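You operate a simulated robot arm through the tools that you are given. There is no shell and no other tool. Be economical: measure what you need, move in short steps, check, and stop when the job is done.

Carry out the task below with a simulated robot arm. There is one attempt and no reset: what you move stays moved.

Task
Plug both bores of the valve housing with plugs of their size.
Fine: each pushed home; holder and odd plug stay where they are.
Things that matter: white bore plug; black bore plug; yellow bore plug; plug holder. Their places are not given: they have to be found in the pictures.

The check looks at the end state, three seconds after you hand in, the way a careful person would. Anything else that was tipped, shoved, dropped, spilled or broken makes it a failure.

Robot
A 6-joint arm with a two-finger parallel gripper, fixed in place. Base frame: the origin is at the foot of the arm, x ahead of it, y to its left, z up; the work surface is at about z = 0. Units: mm, degrees, N and s.
With the tool pointing down near the work surface it reaches from about 140 to 580 mm from the base axis. Its first joint turns from -66.0 to 66.0 degrees. Payload 2.1 kg.
The TCP is the grasp point between the finger pads, 30 mm short of the fingertips. In the tool frame z runs along the fingers and y along their closing line. Largest opening 94 mm; finger width 28, thickness 10; the body of the gripper, 50 by 96 mm, starts 55 mm behind the TCP.
Orientation is that of the tool frame in the base frame, as a unit quaternion [x, y, z, w]. With the fingers straight down and closing along the base's y, the tool's x points along the base's -x, its y along +y and its z along -z.

Tools
- The arm moves only by the tool drive_tool. Its arguments are lists of equal length, an entry for each row: "angular": the turn, a rotation vector about the tool's x, y, z in degrees, a list of three; "offset": the shift along the tool's x, y, z in mm, a list of three; "fingers": the gripper command, from -1 (fully open) to 1 (shut), values between in proportion. In form: {"angular": [[rx, ry, rz], ...], "offset": [[tx, ty, tz], ...], "fingers": [fingers, ...]}. A call has 1 to 12 rows; each row is the pose to reach, as a shift and turn from the pose commanded when the call began, along the tool's axes at that moment. A row lasts 0.2 s, in which the tool goes at most 50 mm and 8.6 degrees; a call with a longer step from one row to the next is refused whole, and so is a gripper value outside its range. A pose out of reach is approached as far as the arm can. The call stops where the force on the tool passes 40 N (or 10 N more than at its start, if that is more) or the arm is blocked; 0.2 s more then pass. Each finger travels about 72 mm/s and halts on what it meets, pressing with about 30 N; the grip force reading is that of the motor and also rises with nothing between the fingers. The clock runs only during rows and for 0.2 s after the last one: add rows that repeat a pose to give the fingers time. It gives the time, the measured TCP pose, the force on the tool (base axes), the opening and the grip force at its end, in the units of the frame above (readings bear some noise).
- Cameras (640 x 400 px; columns grow to the right, rows downward): "scene" is fixed at [41.9, -348.4, 481.9]; the picture's right is [0.89, -0.45, 0.00], its down [-0.25, -0.49, -0.84] and it looks along [0.38, 0.75, -0.55] (base axes); focal length 368 px, centre (320, 200). "wrist" rides on the gripper at [76, 14, -102] in the tool frame; the picture's right is [-0.18, 0.98, 0.00], its down [-0.75, -0.14, -0.64] and it looks along [-0.63, -0.12, 0.77] (tool axes); focal length 243 px, centre (320, 200).
- grab_frame(camera): a new picture of that camera. No time passes.
- probe_pixels(camera, pixels): there is no depth. For up to 12 entries [column, row, z] of the newest picture of that camera ("zoom" is the newest enlarged one), the place [x, y] in the base frame at which the ray of that pixel passes the height z, good to about 2 mm, but the place of the scene camera against the robot may be out by one fixed shift of up to 18 mm in any direction. No time passes.
- close_up(camera, box): a new picture of the part [left, top, right, bottom] of that camera's present view, enlarged. No time passes.
- sign_off(): hands the job in; it is judged then, once.

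Work in short steps. Measure before you move; look again where a grasp or a placing could have gone wrong, and mend it. You have 80 turns and 34 pictures in all, those below and enlarged ones among them. Open the gripper and draw the arm clear of the work before you hand the job in, unless the task says otherwise; then end with one line.

The tools are called as name(argument=value, ...) on one line, values as JSON. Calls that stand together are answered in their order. drive_tool: Moves the arm, as the interface text tells. Its arguments: {"type":"object","properties":{"angular":{"type":"array","items":{"type":"array","items":{"type":"number"}}},"offset":{"type":"array","items":{"type":"array","items":{"type":"number"}}},"fingers":{"type":"array","items":{"type":"number"}}},"required":["angular","offset","fingers"]} The other tools are called the same way: grab_frame (camera) takes a picture; probe_pixels (camera, pixels) gives the place at which the rays of pixels pass given heights; close_up (camera, box) takes an enlarged picture of a part of a camera's view; sign_off () hands the job in.

At the start:

```text
time: 0.0
tcp_pos: [336.5, 150.5, 271.4]
orientation: [0.0, 1.0, 0.0, 0.0]
ft_force: [-0.9, -0.4, -0.8]
finger_gap: 94.0
grip_force: 0.1
```

scene: 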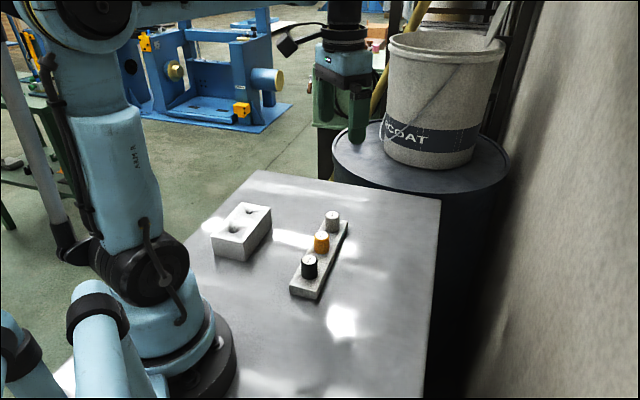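
wrist: 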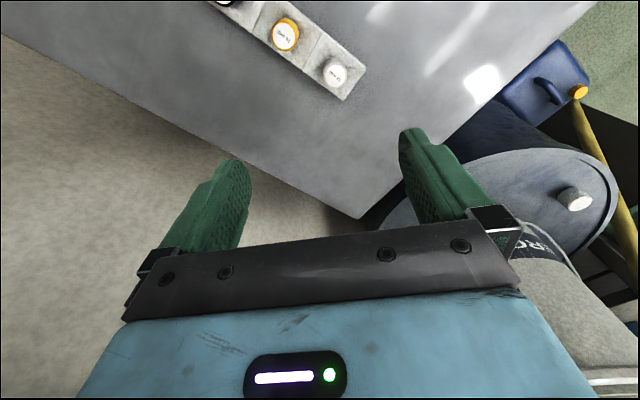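

I'll start with enlarged views of the housing and holder in the scene camera.

close_up(camera="scene", box=[200, 180, 360, 300])

probe_pixels(camera="scene", pixels=[[240, 225, 40], [309, 262, 40], [321, 238, 40], [332, 217, 40], [255, 171, 0], [440, 201, 0]])

probe_pixels(camera="wrist", pixels=[[285, 34, 40], [335, 73, 40], [346, 99, 0], [361, 218, 0]])

```text
3.33 times, centred on (280, 240) of scene
```

zoom: 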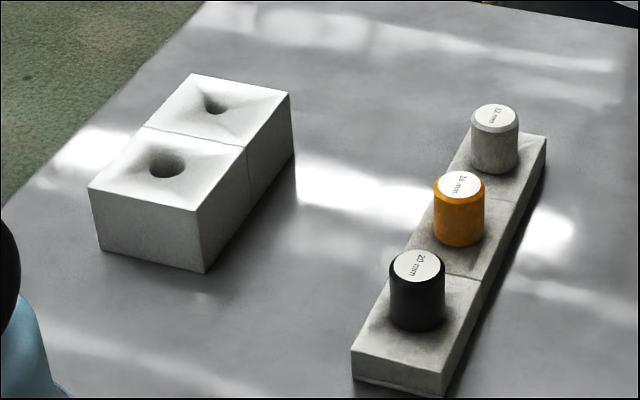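

```text
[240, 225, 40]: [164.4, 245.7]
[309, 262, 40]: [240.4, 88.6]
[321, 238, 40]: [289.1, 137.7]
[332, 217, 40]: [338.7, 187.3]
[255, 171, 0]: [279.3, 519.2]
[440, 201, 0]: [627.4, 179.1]
```

```text
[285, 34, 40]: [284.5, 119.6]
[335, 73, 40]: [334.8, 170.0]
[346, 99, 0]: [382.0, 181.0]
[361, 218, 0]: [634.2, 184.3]
```

Plugs are labelled 20 (black), 16 (yellow) and 12 mm (white). The two bores differ in size, so I'll turn the wrist camera toward the housing to measure them.

drive_tool(angular=[[0, 0, -7.5], [0, 0, -15], [0, 0, -22.5], [0, 0, -30], [0, 0, -37.5], [0, 0, -45], [0, 0, -52.5], [0, 0, -60], [0, 0, -67.5], [0, 0, -75], [0, 0, -82.5], [0, 0, -90]], offset=[[13, -2.5, 5], [26, -5, 10], [39, -7.5, 15], [52, -10, 20], [65, -12.5, 25], [78, -15, 30], [91, -17.5, 35], [104, -20, 40], [117, -22.5, 45], [130, -25, 50], [143, -27.5, 55], [156, -30, 60]], fingers=[-1, -1, -1, -1, -1, -1, -1, -1, -1, -1, -1, -1])

grab_frame(camera="wrist")

```text
time: 2.6
tcp_pos: [178.4, 121.5, 213.0]
orientation: [0.708, -0.706, 0.0, 0.001]
ft_force: [-0.3, 0.7, -0.6]
finger_gap: 94.0
grip_force: 0.1
```

```text
30 pictures are left
```

wrist: 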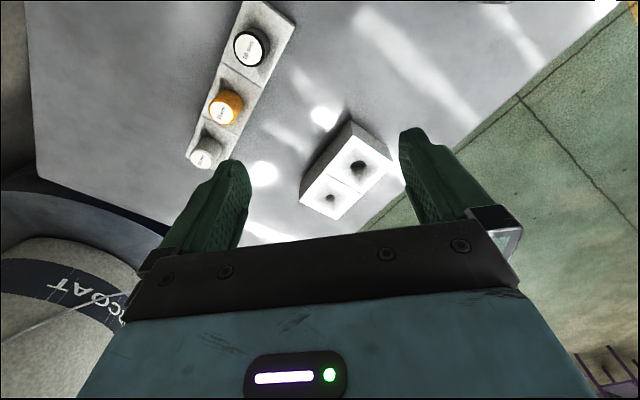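

Everything is in view: housing around (345,175), plugs at (248,47), (225,108), (203,154). I'll enlarge both areas.

close_up(camera="wrist", box=[290, 115, 402, 225])

probe_pixels(camera="wrist", pixels=[[357, 167, 50], [331, 198, 50], [352, 134, 50], [391, 162, 50], [341, 220, 50], [300, 200, 0], [350, 121, 0]])

close_up(camera="wrist", box=[175, 0, 305, 175])

```text
3.64 times, centred on (346, 170) of wrist
```

zoom: 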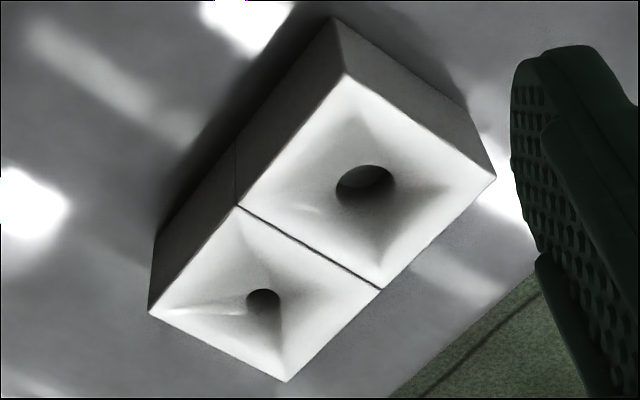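

```text
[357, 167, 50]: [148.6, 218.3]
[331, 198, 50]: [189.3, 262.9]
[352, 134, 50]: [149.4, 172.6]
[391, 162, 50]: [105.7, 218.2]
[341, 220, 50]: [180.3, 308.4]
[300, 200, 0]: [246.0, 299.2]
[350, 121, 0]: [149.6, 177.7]
```

```text
2.29 times, centred on (240, 88) of wrist
```

zoom: 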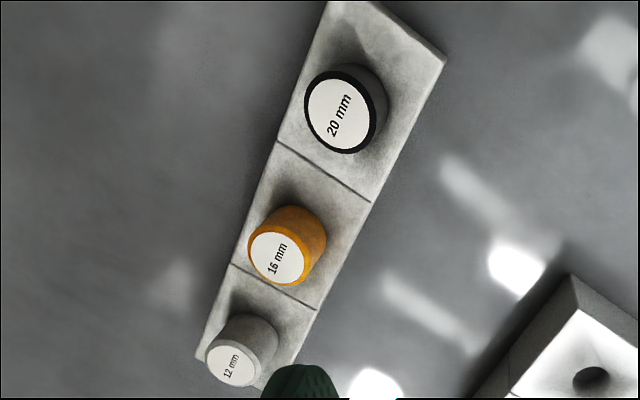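

I'll enlarge each bore tightly to measure its diameter.

close_up(camera="wrist", box=[315, 180, 347, 200])

close_up(camera="wrist", box=[341, 156, 373, 176])

probe_pixels(camera="wrist", pixels=[[353.4, 135.7, 40], [394.1, 163.7, 40], [362.5, 194.5, 40], [323.5, 171.4, 40], [336.7, 220, 40], [298.7, 200.8, 40], [349.3, 119.7, 0], [298.7, 200.8, 0]])

```text
16.00 times, centred on (331, 190) of wrist
```

zoom: 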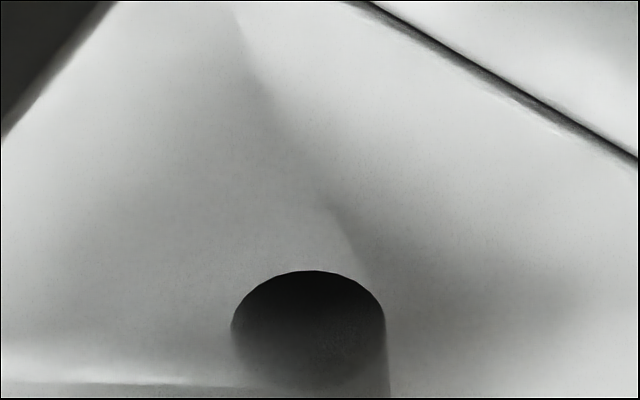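

```text
16.00 times, centred on (357, 166) of wrist
```

zoom: 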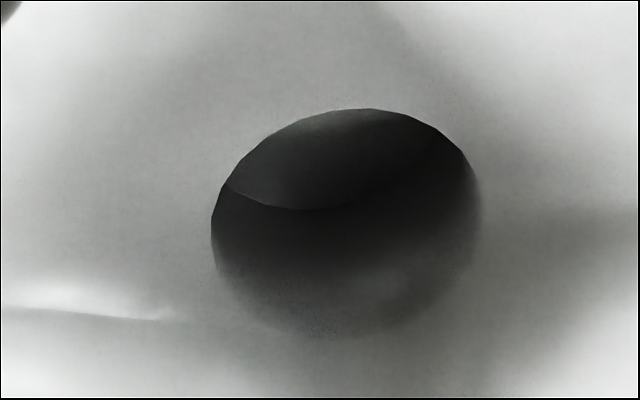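

```text
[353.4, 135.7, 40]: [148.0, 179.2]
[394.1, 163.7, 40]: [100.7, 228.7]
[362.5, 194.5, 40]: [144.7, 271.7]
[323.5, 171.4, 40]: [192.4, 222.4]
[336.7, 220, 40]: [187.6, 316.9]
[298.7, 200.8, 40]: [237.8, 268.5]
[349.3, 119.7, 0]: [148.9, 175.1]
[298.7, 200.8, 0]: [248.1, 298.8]
```

Bores measure about 22 and 14 mm at rim level (top z≈50), ratio fits 20 and 12: black and white are wanted, yellow is odd. Now triangulating plug tops with both views.

probe_pixels(camera="wrist", pixels=[[249.6, 48.6, 40], [249.6, 48.6, 60], [223, 112.4, 40], [223, 112.4, 60], [202, 158.2, 40], [202, 158.2, 60], [358.7, 167.5, 50], [330.4, 198.2, 50], [295, 25, 15], [295, 25, 0]])

close_up(camera="wrist", box=[215, 0, 305, 75])

```text
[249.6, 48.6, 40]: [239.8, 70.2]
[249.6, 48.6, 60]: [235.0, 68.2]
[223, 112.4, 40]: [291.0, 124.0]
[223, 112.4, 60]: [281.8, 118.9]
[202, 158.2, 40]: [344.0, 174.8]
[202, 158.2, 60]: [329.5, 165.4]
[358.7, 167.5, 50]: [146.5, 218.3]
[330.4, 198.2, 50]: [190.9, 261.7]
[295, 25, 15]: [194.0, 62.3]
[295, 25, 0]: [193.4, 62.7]
```

```text
5.33 times, centred on (260, 38) of wrist
```

zoom: 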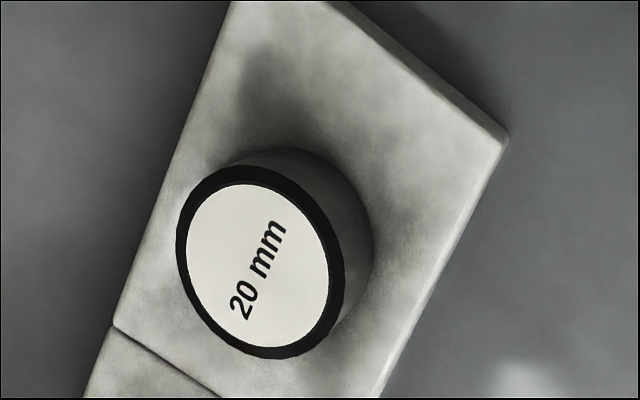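

Plug tops are at z≈57, black at about (236,68). I move above it, closing line across the row, and look down between the fingers.

drive_tool(angular=[[0, 0, 7.5], [0, 0, 15], [0, 0, 22.5], [0, 0, 30], [0, 0, 37.5], [0, 0, 45], [0, 0, 45]], offset=[[9, -9.5, 16], [18, -19, 32], [27, -28.5, 48], [36, -38, 64], [45, -47.5, 80], [53, -57.3, 98], [53, -57.3, 98]], fingers=[-0.3, -0.3, -0.3, -0.3, -0.3, -0.3, -0.3])

grab_frame(camera="wrist")

```text
time: 4.2
tcp_pos: [239.2, 67.1, 113.5]
orientation: [-0.381, 0.924, 0.0, 0.001]
ft_force: [0.2, 0.4, -0.8]
finger_gap: 61.2
grip_force: 0.1
```

```text
24 pictures are left
```

wrist: 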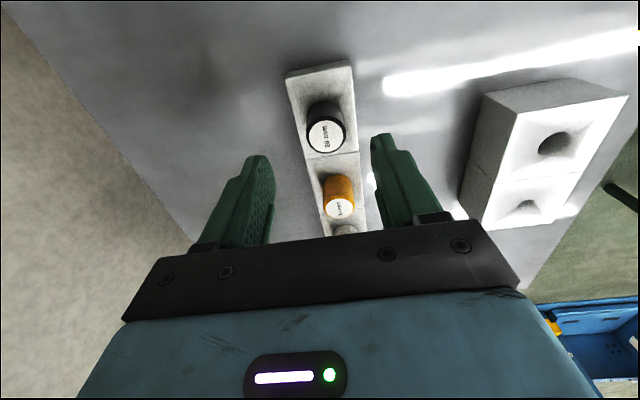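

Black plug's top is at (327,137) between the fingers. Enlarge to locate its centre, the holder edges and heights.

close_up(camera="wrist", box=[260, 50, 400, 240])

probe_pixels(camera="wrist", pixels=[[327, 137, 57], [327, 137, 50], [340, 208, 57], [286, 77, 25], [350, 65, 25], [562, 142, 50], [528, 208, 50], [308, 158, 25], [358, 152, 25]])

```text
2.11 times, centred on (330, 145) of wrist
```

zoom: 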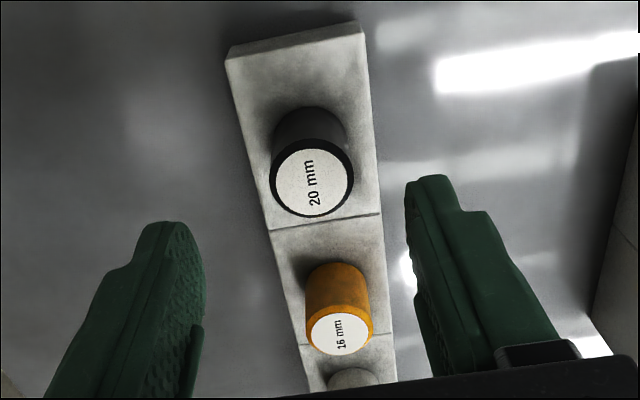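

```text
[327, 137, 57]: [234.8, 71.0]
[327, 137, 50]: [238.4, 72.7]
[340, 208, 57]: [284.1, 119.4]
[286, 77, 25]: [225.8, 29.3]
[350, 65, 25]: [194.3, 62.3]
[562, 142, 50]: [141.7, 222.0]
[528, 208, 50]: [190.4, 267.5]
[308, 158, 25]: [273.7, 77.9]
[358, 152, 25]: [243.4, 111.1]
```

The plug is about 5 mm toward +tool y and ~2 mm toward +tool x from the tool axis. I shift and lower partway, then check.

drive_tool(angular=[[0, 0, 0], [0, 0, 0], [0, 0, 0]], offset=[[2, 5, 0], [2, 5, 15], [2, 5, 30]], fingers=[-0.3, -0.3, -0.3])

close_up(camera="wrist", box=[220, 60, 420, 240])

close_up(camera="scene", box=[260, 180, 380, 310])

```text
time: 5.0
tcp_pos: [233.2, 68.1, 84.5]
orientation: [-0.384, 0.923, 0.0, 0.0]
ft_force: [-1.1, 0.7, 1.2]
finger_gap: 61.0
grip_force: 0.1
```

```text
2.22 times, centred on (320, 150) of wrist
```

zoom: 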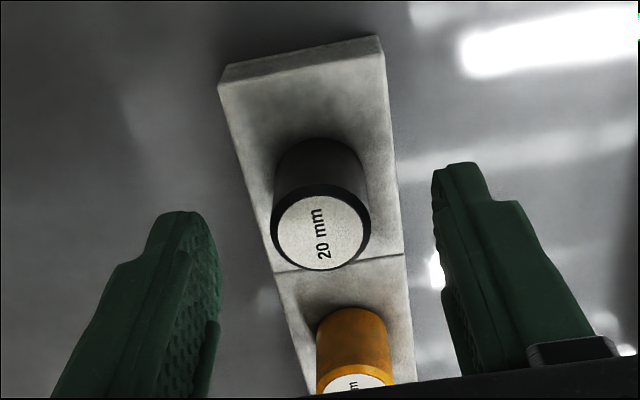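

```text
3.08 times, centred on (320, 245) of scene
```

zoom: 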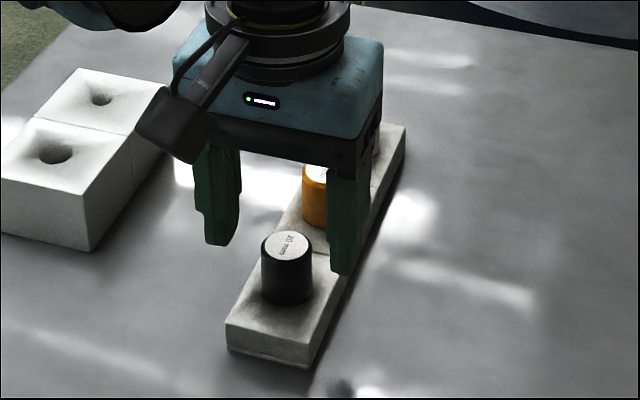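

Centred at column 320; slightly long along the row. I'll shift -2 in tool x, lower 20 mm (tips ≈34, above the holder top ≈27), then close.

drive_tool(angular=[[0, 0, 0], [0, 0, 0], [0, 0, 0], [0, 0, 0], [0, 0, 0], [0, 0, 0], [0, 0, 0]], offset=[[-2, 0, 8], [-2, 0, 16], [-2, 0, 20], [-2, 0, 20], [-2, 0, 20], [-2, 0, 20], [-2, 0, 20]], fingers=[-0.3, -0.3, -0.3, 0.0, 0.4, 0.7, 0.7])

grab_frame(camera="wrist")

```text
time: 6.6
tcp_pos: [234.3, 70.6, 63.8]
orientation: [-0.384, 0.923, 0.001, 0.0]
ft_force: [-0.1, -0.4, 1.2]
finger_gap: 24.5
grip_force: 30.3
```

```text
20 pictures are left
```

wrist: 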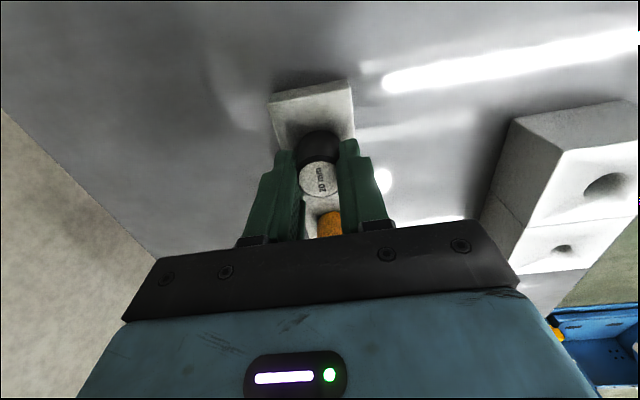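

Gripped (opening 24.5, 30 N), plug centred at (319,178). Lift straight up.

drive_tool(angular=[[0, 0, 0], [0, 0, 0], [0, 0, 0], [0, 0, 0], [0, 0, 0]], offset=[[0, 0, 0], [0, 0, -10], [0, 0, -25], [0, 0, -50], [0, 0, -76]], fingers=[1, 1, 1, 1, 1])

close_up(camera="scene", box=[200, 130, 380, 310])

```text
time: 7.8
tcp_pos: [233.6, 71.9, 144.8]
orientation: [-0.384, 0.923, 0.0, 0.0]
ft_force: [0.7, -0.4, -0.2]
finger_gap: 24.3
grip_force: 29.5
```

```text
2.22 times, centred on (290, 220) of scene
```

zoom: 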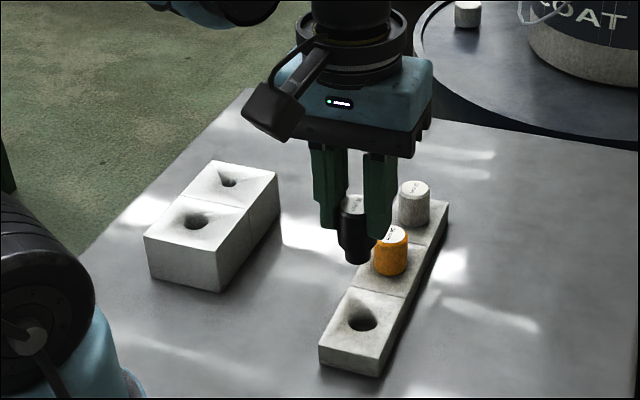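

Black plug is out cleanly. Move at this height to above the large bore (≈146.5, 218.3).

drive_tool(angular=[[0, 0, 0], [0, 0, 0], [0, 0, 0], [0, 0, 0], [0, 0, 0], [0, 0, 0], [0, 0, 0]], offset=[[-7, 28, 0], [-14, 56, 0], [-21, 84, 0], [-28, 112, 0], [-35, 140, 0], [-42, 165, 0], [-42, 165, 0]], fingers=[1, 1, 1, 1, 1, 1, 1])

close_up(camera="wrist", box=[240, 60, 400, 220])

probe_pixels(camera="wrist", pixels=[[320, 119, 50]])

```text
time: 9.4
tcp_pos: [147.7, 216.7, 141.1]
orientation: [-0.383, 0.924, 0.001, 0.0]
ft_force: [0.3, 0.1, 0.9]
finger_gap: 24.4
grip_force: 30.4
```

```text
2.50 times, centred on (320, 140) of wrist
```

zoom: 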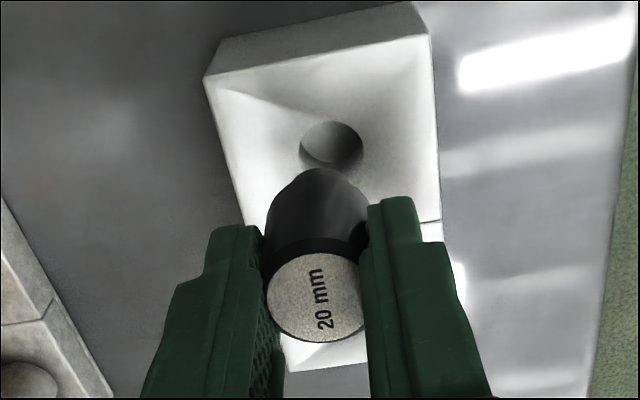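

```text
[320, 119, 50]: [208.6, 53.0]
```

Bore rim centre is at zoom (331,147); the tool axis is at about col 320. Probe for the exact offset.

probe_pixels(camera="zoom", pixels=[[331, 147, 50], [299, 147, 50], [363, 147, 50], [331, 121, 50], [206, 77, 50], [429, 35, 50], [441, 219, 50], [320, 147, 50]])

```text
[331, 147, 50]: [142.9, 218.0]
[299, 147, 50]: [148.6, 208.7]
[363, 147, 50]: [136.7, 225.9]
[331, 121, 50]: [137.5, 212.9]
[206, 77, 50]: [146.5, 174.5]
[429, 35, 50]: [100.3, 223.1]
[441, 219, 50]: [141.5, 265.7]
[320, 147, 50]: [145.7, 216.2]
```

Bore is about +4 mm tool y and +2 mm tool x from the axis. Correct and lower 28 mm so the plug end hovers ~8 mm over the rim, then recheck.

drive_tool(angular=[[0, 0, 0], [0, 0, 0], [0, 0, 0], [0, 0, 0]], offset=[[2, 4, 0], [2, 4, 14], [2, 4, 28], [2, 4, 28]], fingers=[1, 1, 1, 1])

close_up(camera="wrist", box=[260, 80, 380, 200])

close_up(camera="scene", box=[200, 150, 300, 270])

```text
time: 10.4
tcp_pos: [142.2, 217.6, 112.4]
orientation: [-0.384, 0.923, 0.0, 0.0]
ft_force: [0.6, 0.3, 0.1]
finger_gap: 24.2
grip_force: 29.8
```

```text
3.33 times, centred on (320, 140) of wrist
```

zoom: 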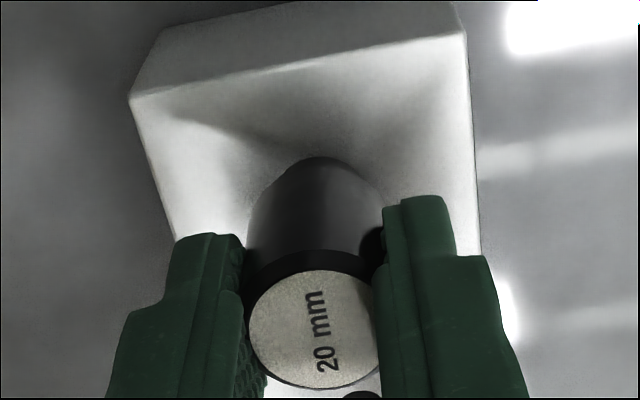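

```text
3.33 times, centred on (250, 210) of scene
```

zoom: 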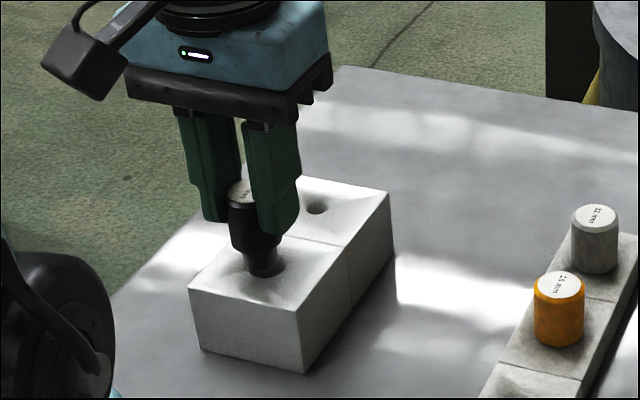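

The shaft end sits over the bore in the scene view. Lower gently 10 mm and check force.

drive_tool(angular=[[0, 0, 0], [0, 0, 0], [0, 0, 0], [0, 0, 0]], offset=[[0, 0, 3], [0, 0, 6], [0, 0, 8], [0, 0, 10]], fingers=[1, 1, 1, 1])

close_up(camera="scene", box=[220, 190, 280, 260])

```text
time: 11.4
tcp_pos: [143.4, 217.9, 101.4]
orientation: [-0.383, 0.924, 0.001, 0.001]
ft_force: [6.0, 6.2, 5.6]
finger_gap: 24.9
grip_force: 29.7
```

```text
5.71 times, centred on (250, 225) of scene
```

zoom: 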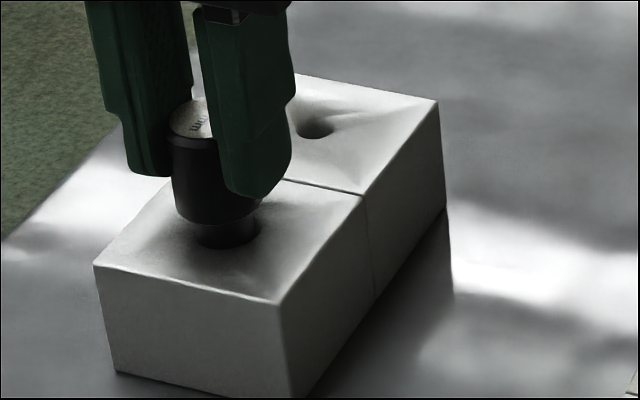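

The shaft has entered; force (6,6) pushes along +x+y, i.e. tool −x. Relieve by −1.2 mm and continue down.

drive_tool(angular=[[0, 0, 0], [0, 0, 0], [0, 0, 0], [0, 0, 0]], offset=[[-1.2, 0, 0], [-1.2, 0, 2], [-1.2, 0, 4], [-1.2, 0, 6]], fingers=[1, 1, 1, 1])

```text
time: 12.4
tcp_pos: [142.7, 219.8, 96.3]
orientation: [-0.384, 0.923, 0.0, 0.0]
ft_force: [-0.1, 0.8, -0.5]
finger_gap: 24.1
grip_force: 30.4
```

Forces dropped to zero; continue pressing down until contact stops it.

drive_tool(angular=[[0, 0, 0], [0, 0, 0], [0, 0, 0], [0, 0, 0], [0, 0, 0], [0, 0, 0], [0, 0, 0]], offset=[[0, 0, 2], [0, 0, 4], [0, 0, 6], [0, 0, 8], [0, 0, 10], [0, 0, 12], [0, 0, 13]], fingers=[1, 1, 1, 1, 1, 1, 1])

close_up(camera="scene", box=[220, 190, 280, 260])

```text
time: 13.5
tcp_pos: [143.6, 219.5, 88.4]
orientation: [-0.383, 0.924, -0.001, 0.0]
ft_force: [-1.5, -2.0, 14.4]
finger_gap: 22.9
grip_force: 29.9
stopped in row 5: the force on the tool passed its limit (the readings are from after the stop); the commanded pose is now the measured one
```

```text
5.71 times, centred on (250, 225) of scene
```

zoom: 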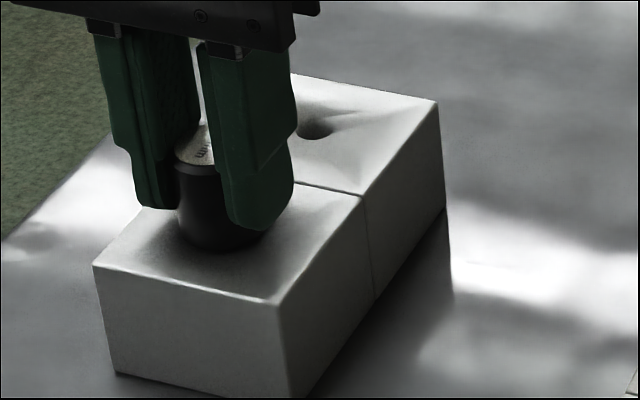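

Stopped by contact with the head flush on the housing. Release and raise.

drive_tool(angular=[[0, 0, 0], [0, 0, 0], [0, 0, 0], [0, 0, 0], [0, 0, 0], [0, 0, 0]], offset=[[0, 0, 0], [0, 0, 0], [0, 0, 0], [0, 0, -10], [0, 0, -30], [0, 0, -55]], fingers=[0.2, -0.3, -0.3, -0.3, -0.3, -0.3])

close_up(camera="scene", box=[200, 170, 300, 270])

```text
time: 14.9
tcp_pos: [143.6, 220.9, 141.8]
orientation: [-0.383, 0.924, -0.001, -0.001]
ft_force: [-0.2, -0.6, 1.2]
finger_gap: 60.9
grip_force: 0.0
```

```text
4.00 times, centred on (250, 220) of scene
```

zoom: 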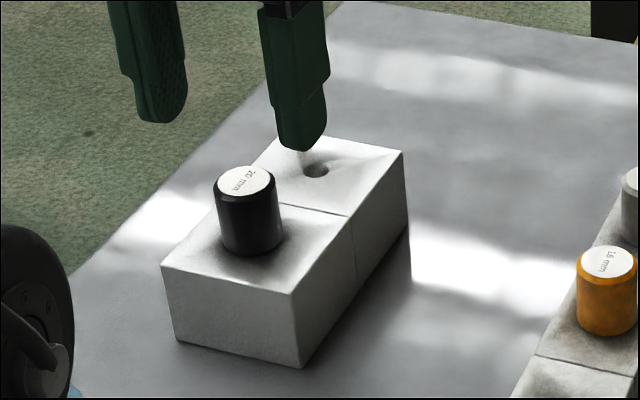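

Black is seated upright. Now move above the white plug (≈331.7, 167) at this height, dropping slightly.

drive_tool(angular=[[0, 0, 0], [0, 0, 0], [0, 0, 0], [0, 0, 0], [0, 0, 0], [0, 0, 0], [0, 0, 0]], offset=[[-16, -28, 0], [-32, -57, 0], [-48, -85, 0], [-64, -114, 0], [-80, -142, 10], [-95, -171, 28], [-95, -171, 28]], fingers=[-0.3, -0.3, -0.3, -0.3, -0.3, -0.3, -0.3])

close_up(camera="wrist", box=[220, 60, 420, 240])

probe_pixels(camera="zoom", pixels=[[320, 200, 57]])

```text
time: 16.5
tcp_pos: [330.5, 167.5, 115.5]
orientation: [-0.383, 0.924, -0.001, 0.0]
ft_force: [0.7, -0.8, -1.1]
finger_gap: 61.2
grip_force: 0.0
```

```text
2.22 times, centred on (320, 150) of wrist
```

zoom: 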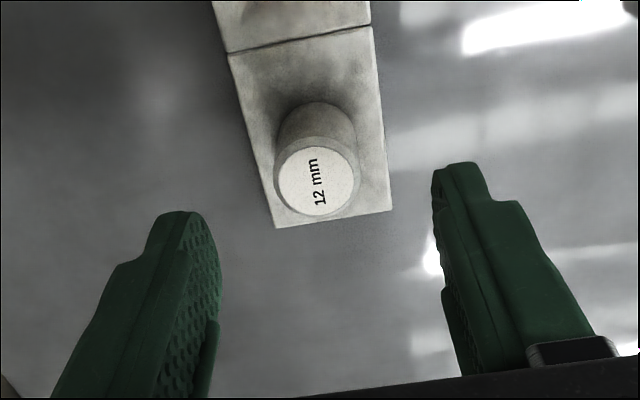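

```text
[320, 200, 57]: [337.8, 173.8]
```

White top at pixel (319.1,140.5): nearly on the axis. Small correction, lower 50 mm, close.

drive_tool(angular=[[0, 0, 0], [0, 0, 0], [0, 0, 0], [0, 0, 0], [0, 0, 0], [0, 0, 0], [0, 0, 0], [0, 0, 0], [0, 0, 0]], offset=[[-1.5, -0.9, 10], [-1.5, -0.9, 25], [-1.5, -0.9, 40], [-1.5, -0.9, 46], [-1.5, -0.9, 50], [-1.5, -0.9, 50], [-1.5, -0.9, 50], [-1.5, -0.9, 50], [-1.5, -0.9, 50]], fingers=[-0.3, -0.3, -0.3, -0.3, -0.3, 0.0, 0.4, 0.7, 1])

close_up(camera="wrist", box=[220, 60, 420, 240])

```text
time: 18.5
tcp_pos: [333.3, 167.2, 64.7]
orientation: [-0.383, 0.924, 0.0, -0.001]
ft_force: [0.1, 0.9, -0.5]
finger_gap: 24.3
grip_force: 30.2
```

```text
2.22 times, centred on (320, 150) of wrist
```

zoom: 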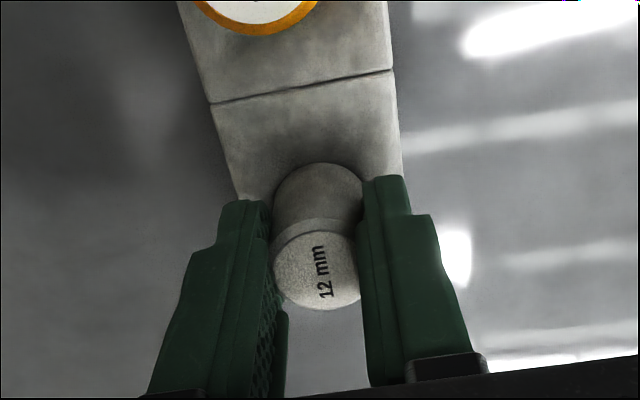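

White gripped, centred. Lift 76 mm then carry to above the small bore (≈186.3, 262.4), derived from the seated black plug plus the 60–61 mm pitch.

drive_tool(angular=[[0, 0, 0], [0, 0, 0], [0, 0, 0], [0, 0, 0], [0, 0, 0], [0, 0, 0], [0, 0, 0], [0, 0, 0], [0, 0, 0], [0, 0, 0], [0, 0, 0]], offset=[[0, 0, -10], [0, 0, -25], [0, 0, -50], [0, 0, -76], [6, 28, -76], [12, 57, -76], [18, 85, -76], [24, 114, -76], [30, 142, -76], [36.5, 171, -76], [36.5, 171, -76]], fingers=[1, 1, 1, 1, 1, 1, 1, 1, 1, 1, 1])

close_up(camera="wrist", box=[240, 60, 400, 220])

close_up(camera="scene", box=[200, 120, 360, 300])

```text
time: 20.9
tcp_pos: [184.4, 262.8, 140.1]
orientation: [-0.383, 0.924, -0.002, 0.0]
ft_force: [0.8, -0.1, 0.2]
finger_gap: 24.3
grip_force: 30.0
```

```text
2.50 times, centred on (320, 140) of wrist
```

zoom: 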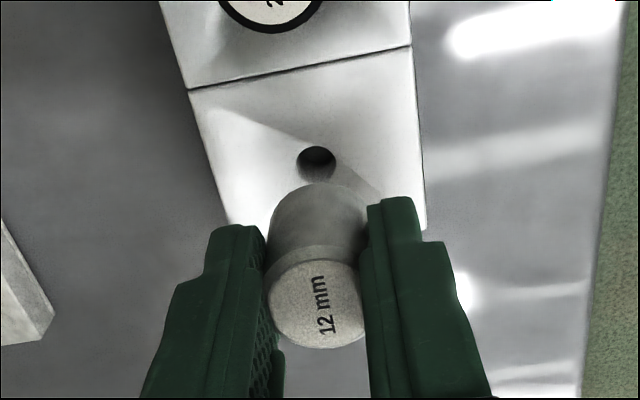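

```text
2.22 times, centred on (280, 210) of scene
```

zoom: 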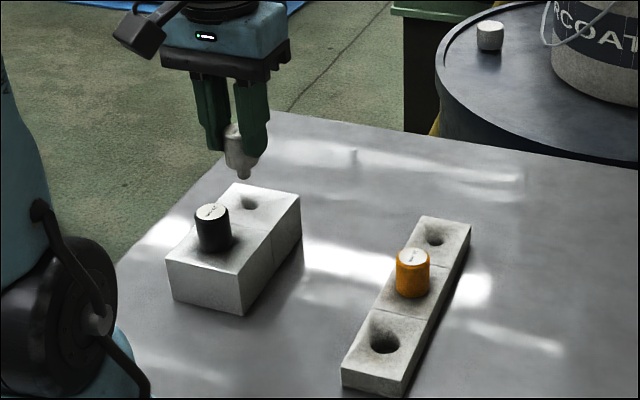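

Bore rim centre at zoom (316.5,164). Compared with the successful black placement, the white plug needs about −2.2 tool x and −1.5 tool y. Apply and lower 24 mm, then recheck.

drive_tool(angular=[[0, 0, 0], [0, 0, 0], [0, 0, 0], [0, 0, 0]], offset=[[-2.2, -1.5, 0], [-2.2, -1.5, 12], [-2.2, -1.5, 24], [-2.2, -1.5, 24]], fingers=[1, 1, 1, 1])

close_up(camera="wrist", box=[280, 90, 360, 190])

close_up(camera="scene", box=[230, 170, 290, 240])

```text
time: 21.9
tcp_pos: [187.6, 261.8, 116.3]
orientation: [-0.383, 0.924, -0.002, -0.001]
ft_force: [0.0, -0.4, -0.7]
finger_gap: 24.6
grip_force: 29.6
```

```text
4.00 times, centred on (320, 140) of wrist
```

zoom: 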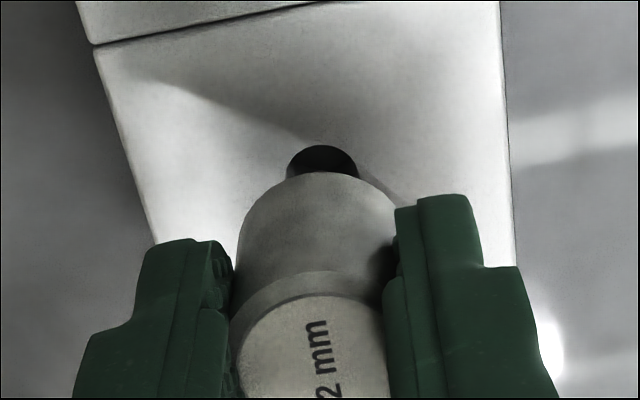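

```text
5.71 times, centred on (260, 205) of scene
```

zoom: 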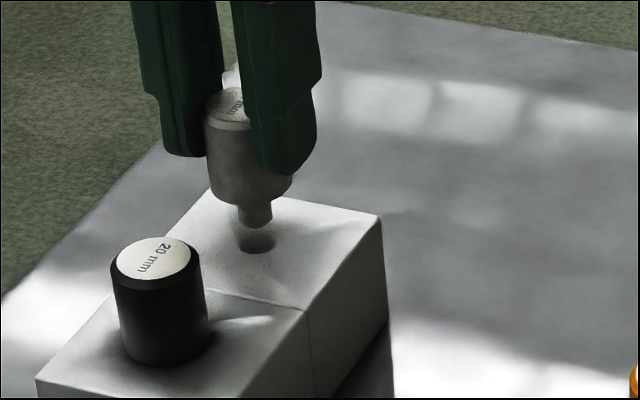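

Tip is directly over the bore in the scene view (tip col 255, bore col 257). Lower gently.

drive_tool(angular=[[0, 0, 0], [0, 0, 0], [0, 0, 0], [0, 0, 0], [0, 0, 0]], offset=[[0, 0, 4], [0, 0, 8], [0, 0, 10], [0, 0, 12], [0, 0, 14]], fingers=[1, 1, 1, 1, 1])

close_up(camera="scene", box=[230, 170, 290, 240])

```text
time: 23.1
tcp_pos: [189.3, 262.2, 102.2]
orientation: [-0.383, 0.924, -0.001, -0.001]
ft_force: [-1.5, -1.7, 0.6]
finger_gap: 24.4
grip_force: 29.8
```

```text
5.71 times, centred on (260, 205) of scene
```

zoom: 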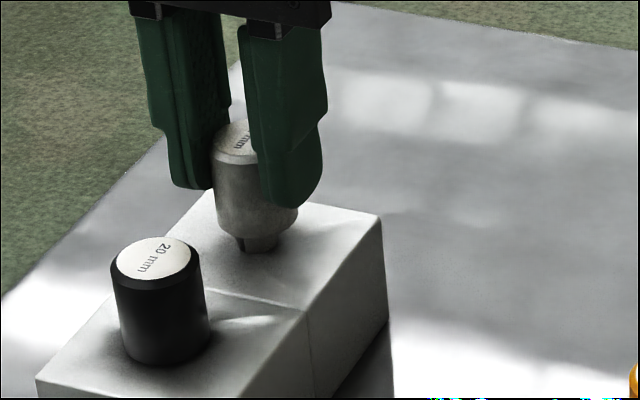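

The shaft appears to be entering with little force. Continue downward slowly with force stop.

drive_tool(angular=[[0, 0, 0], [0, 0, 0], [0, 0, 0], [0, 0, 0]], offset=[[0, 0, 1.5], [0, 0, 3], [0, 0, 4.5], [0, 0, 6]], fingers=[1, 1, 1, 1])

```text
time: 24.1
tcp_pos: [188.1, 262.4, 96.1]
orientation: [-0.383, 0.924, -0.001, 0.001]
ft_force: [-0.6, -0.4, 0.1]
finger_gap: 24.2
grip_force: 29.7
```

No resistance, so it is in the bore. Press on until it seats.

drive_tool(angular=[[0, 0, 0], [0, 0, 0], [0, 0, 0], [0, 0, 0], [0, 0, 0], [0, 0, 0], [0, 0, 0]], offset=[[0, 0, 2], [0, 0, 4], [0, 0, 6], [0, 0, 8], [0, 0, 10], [0, 0, 12], [0, 0, 13]], fingers=[1, 1, 1, 1, 1, 1, 1])

close_up(camera="scene", box=[230, 170, 290, 240])

```text
time: 25.3
tcp_pos: [189.0, 262.7, 87.7]
orientation: [-0.382, 0.924, 0.0, -0.001]
ft_force: [-2.1, -0.7, 13.7]
finger_gap: 22.2
grip_force: 29.5
stopped in row 6: the force on the tool passed its limit (the readings are from after the stop); the commanded pose is now the measured one
```

```text
5.71 times, centred on (260, 205) of scene
```

zoom: 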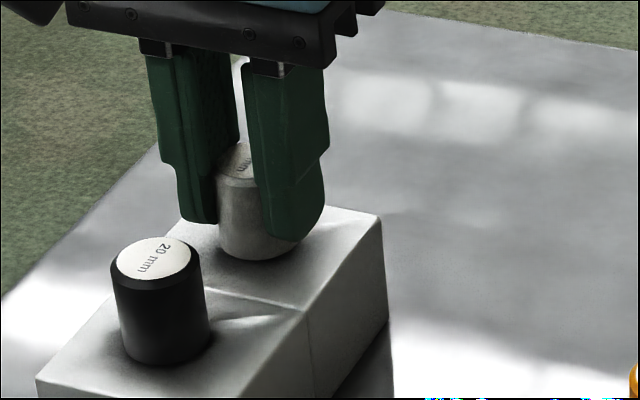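

White head is flush on the housing. Release and raise well clear.

drive_tool(angular=[[0, 0, 0], [0, 0, 0], [0, 0, 0], [0, 0, 0], [0, 0, 0], [0, 0, 0], [0, 0, 0], [0, 0, 0]], offset=[[0, 0, 0], [0, 0, 0], [0, 0, 0], [0, 0, -10], [0, 0, -35], [0, 0, -65], [-30, -30, -95], [-50, -60, -120]], fingers=[0.2, -0.3, -0.3, -0.3, -0.3, -0.3, -0.5, -1])

close_up(camera="scene", box=[200, 160, 360, 310])

close_up(camera="scene", box=[205, 180, 285, 265])

```text
refused: row 7 steps farther than a row can; nothing moved
```

```text
2.67 times, centred on (280, 235) of scene
```

zoom: 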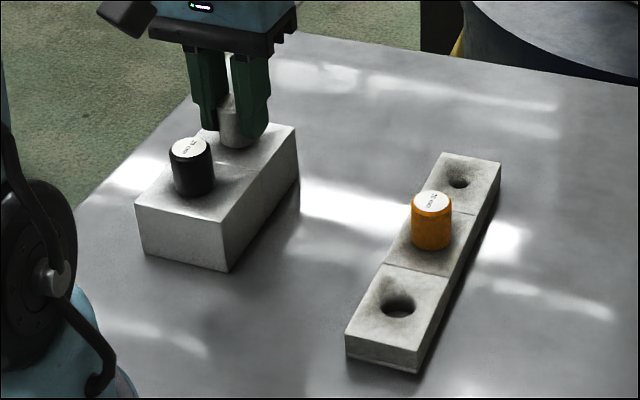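

```text
4.71 times, centred on (245, 222) of scene
```

zoom: 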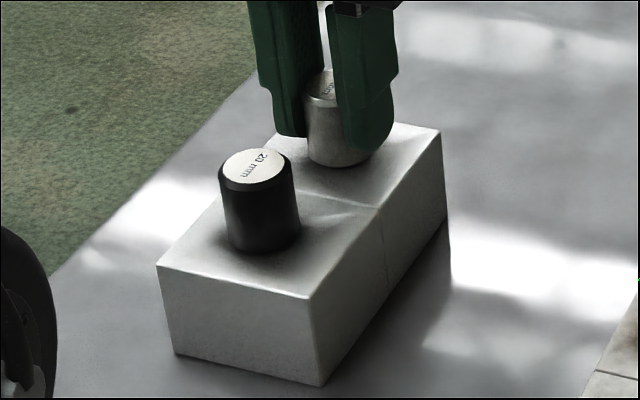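

The move was refused because one step was too long; the plugs are still fine. Retry with shorter steps, straight up first.

drive_tool(angular=[[0, 0, 0], [0, 0, 0], [0, 0, 0], [0, 0, 0], [0, 0, 0], [0, 0, 0], [0, 0, 0], [0, 0, 0]], offset=[[0, 0, 0], [0, 0, 0], [0, 0, 0], [0, 0, -10], [0, 0, -35], [0, 0, -65], [-15, -20, -90], [-30, -40, -110]], fingers=[0.2, -0.3, -0.3, -0.3, -0.3, -0.3, -0.5, -0.5])

close_up(camera="scene", box=[200, 160, 360, 310])

```text
time: 27.1
tcp_pos: [239.9, 255.8, 196.2]
orientation: [-0.384, 0.923, 0.0, -0.001]
ft_force: [0.3, -0.3, 0.6]
finger_gap: 70.5
grip_force: 0.1
```

```text
2.67 times, centred on (280, 235) of scene
```

zoom: 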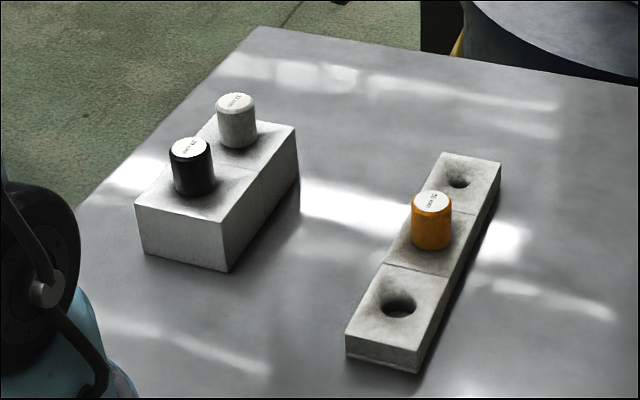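

Both plugs sit upright with their heads on the housing. The holder and the yellow plug haven't moved, and the arm is clear, so I'm handing in.

sign_off()

```text
The job is handed in.
```

Both bores are plugged: black 20 mm in the large bore and white 12 mm in the small one, each pressed down until it seated. The holder and the yellow 16 mm plug stayed in place.
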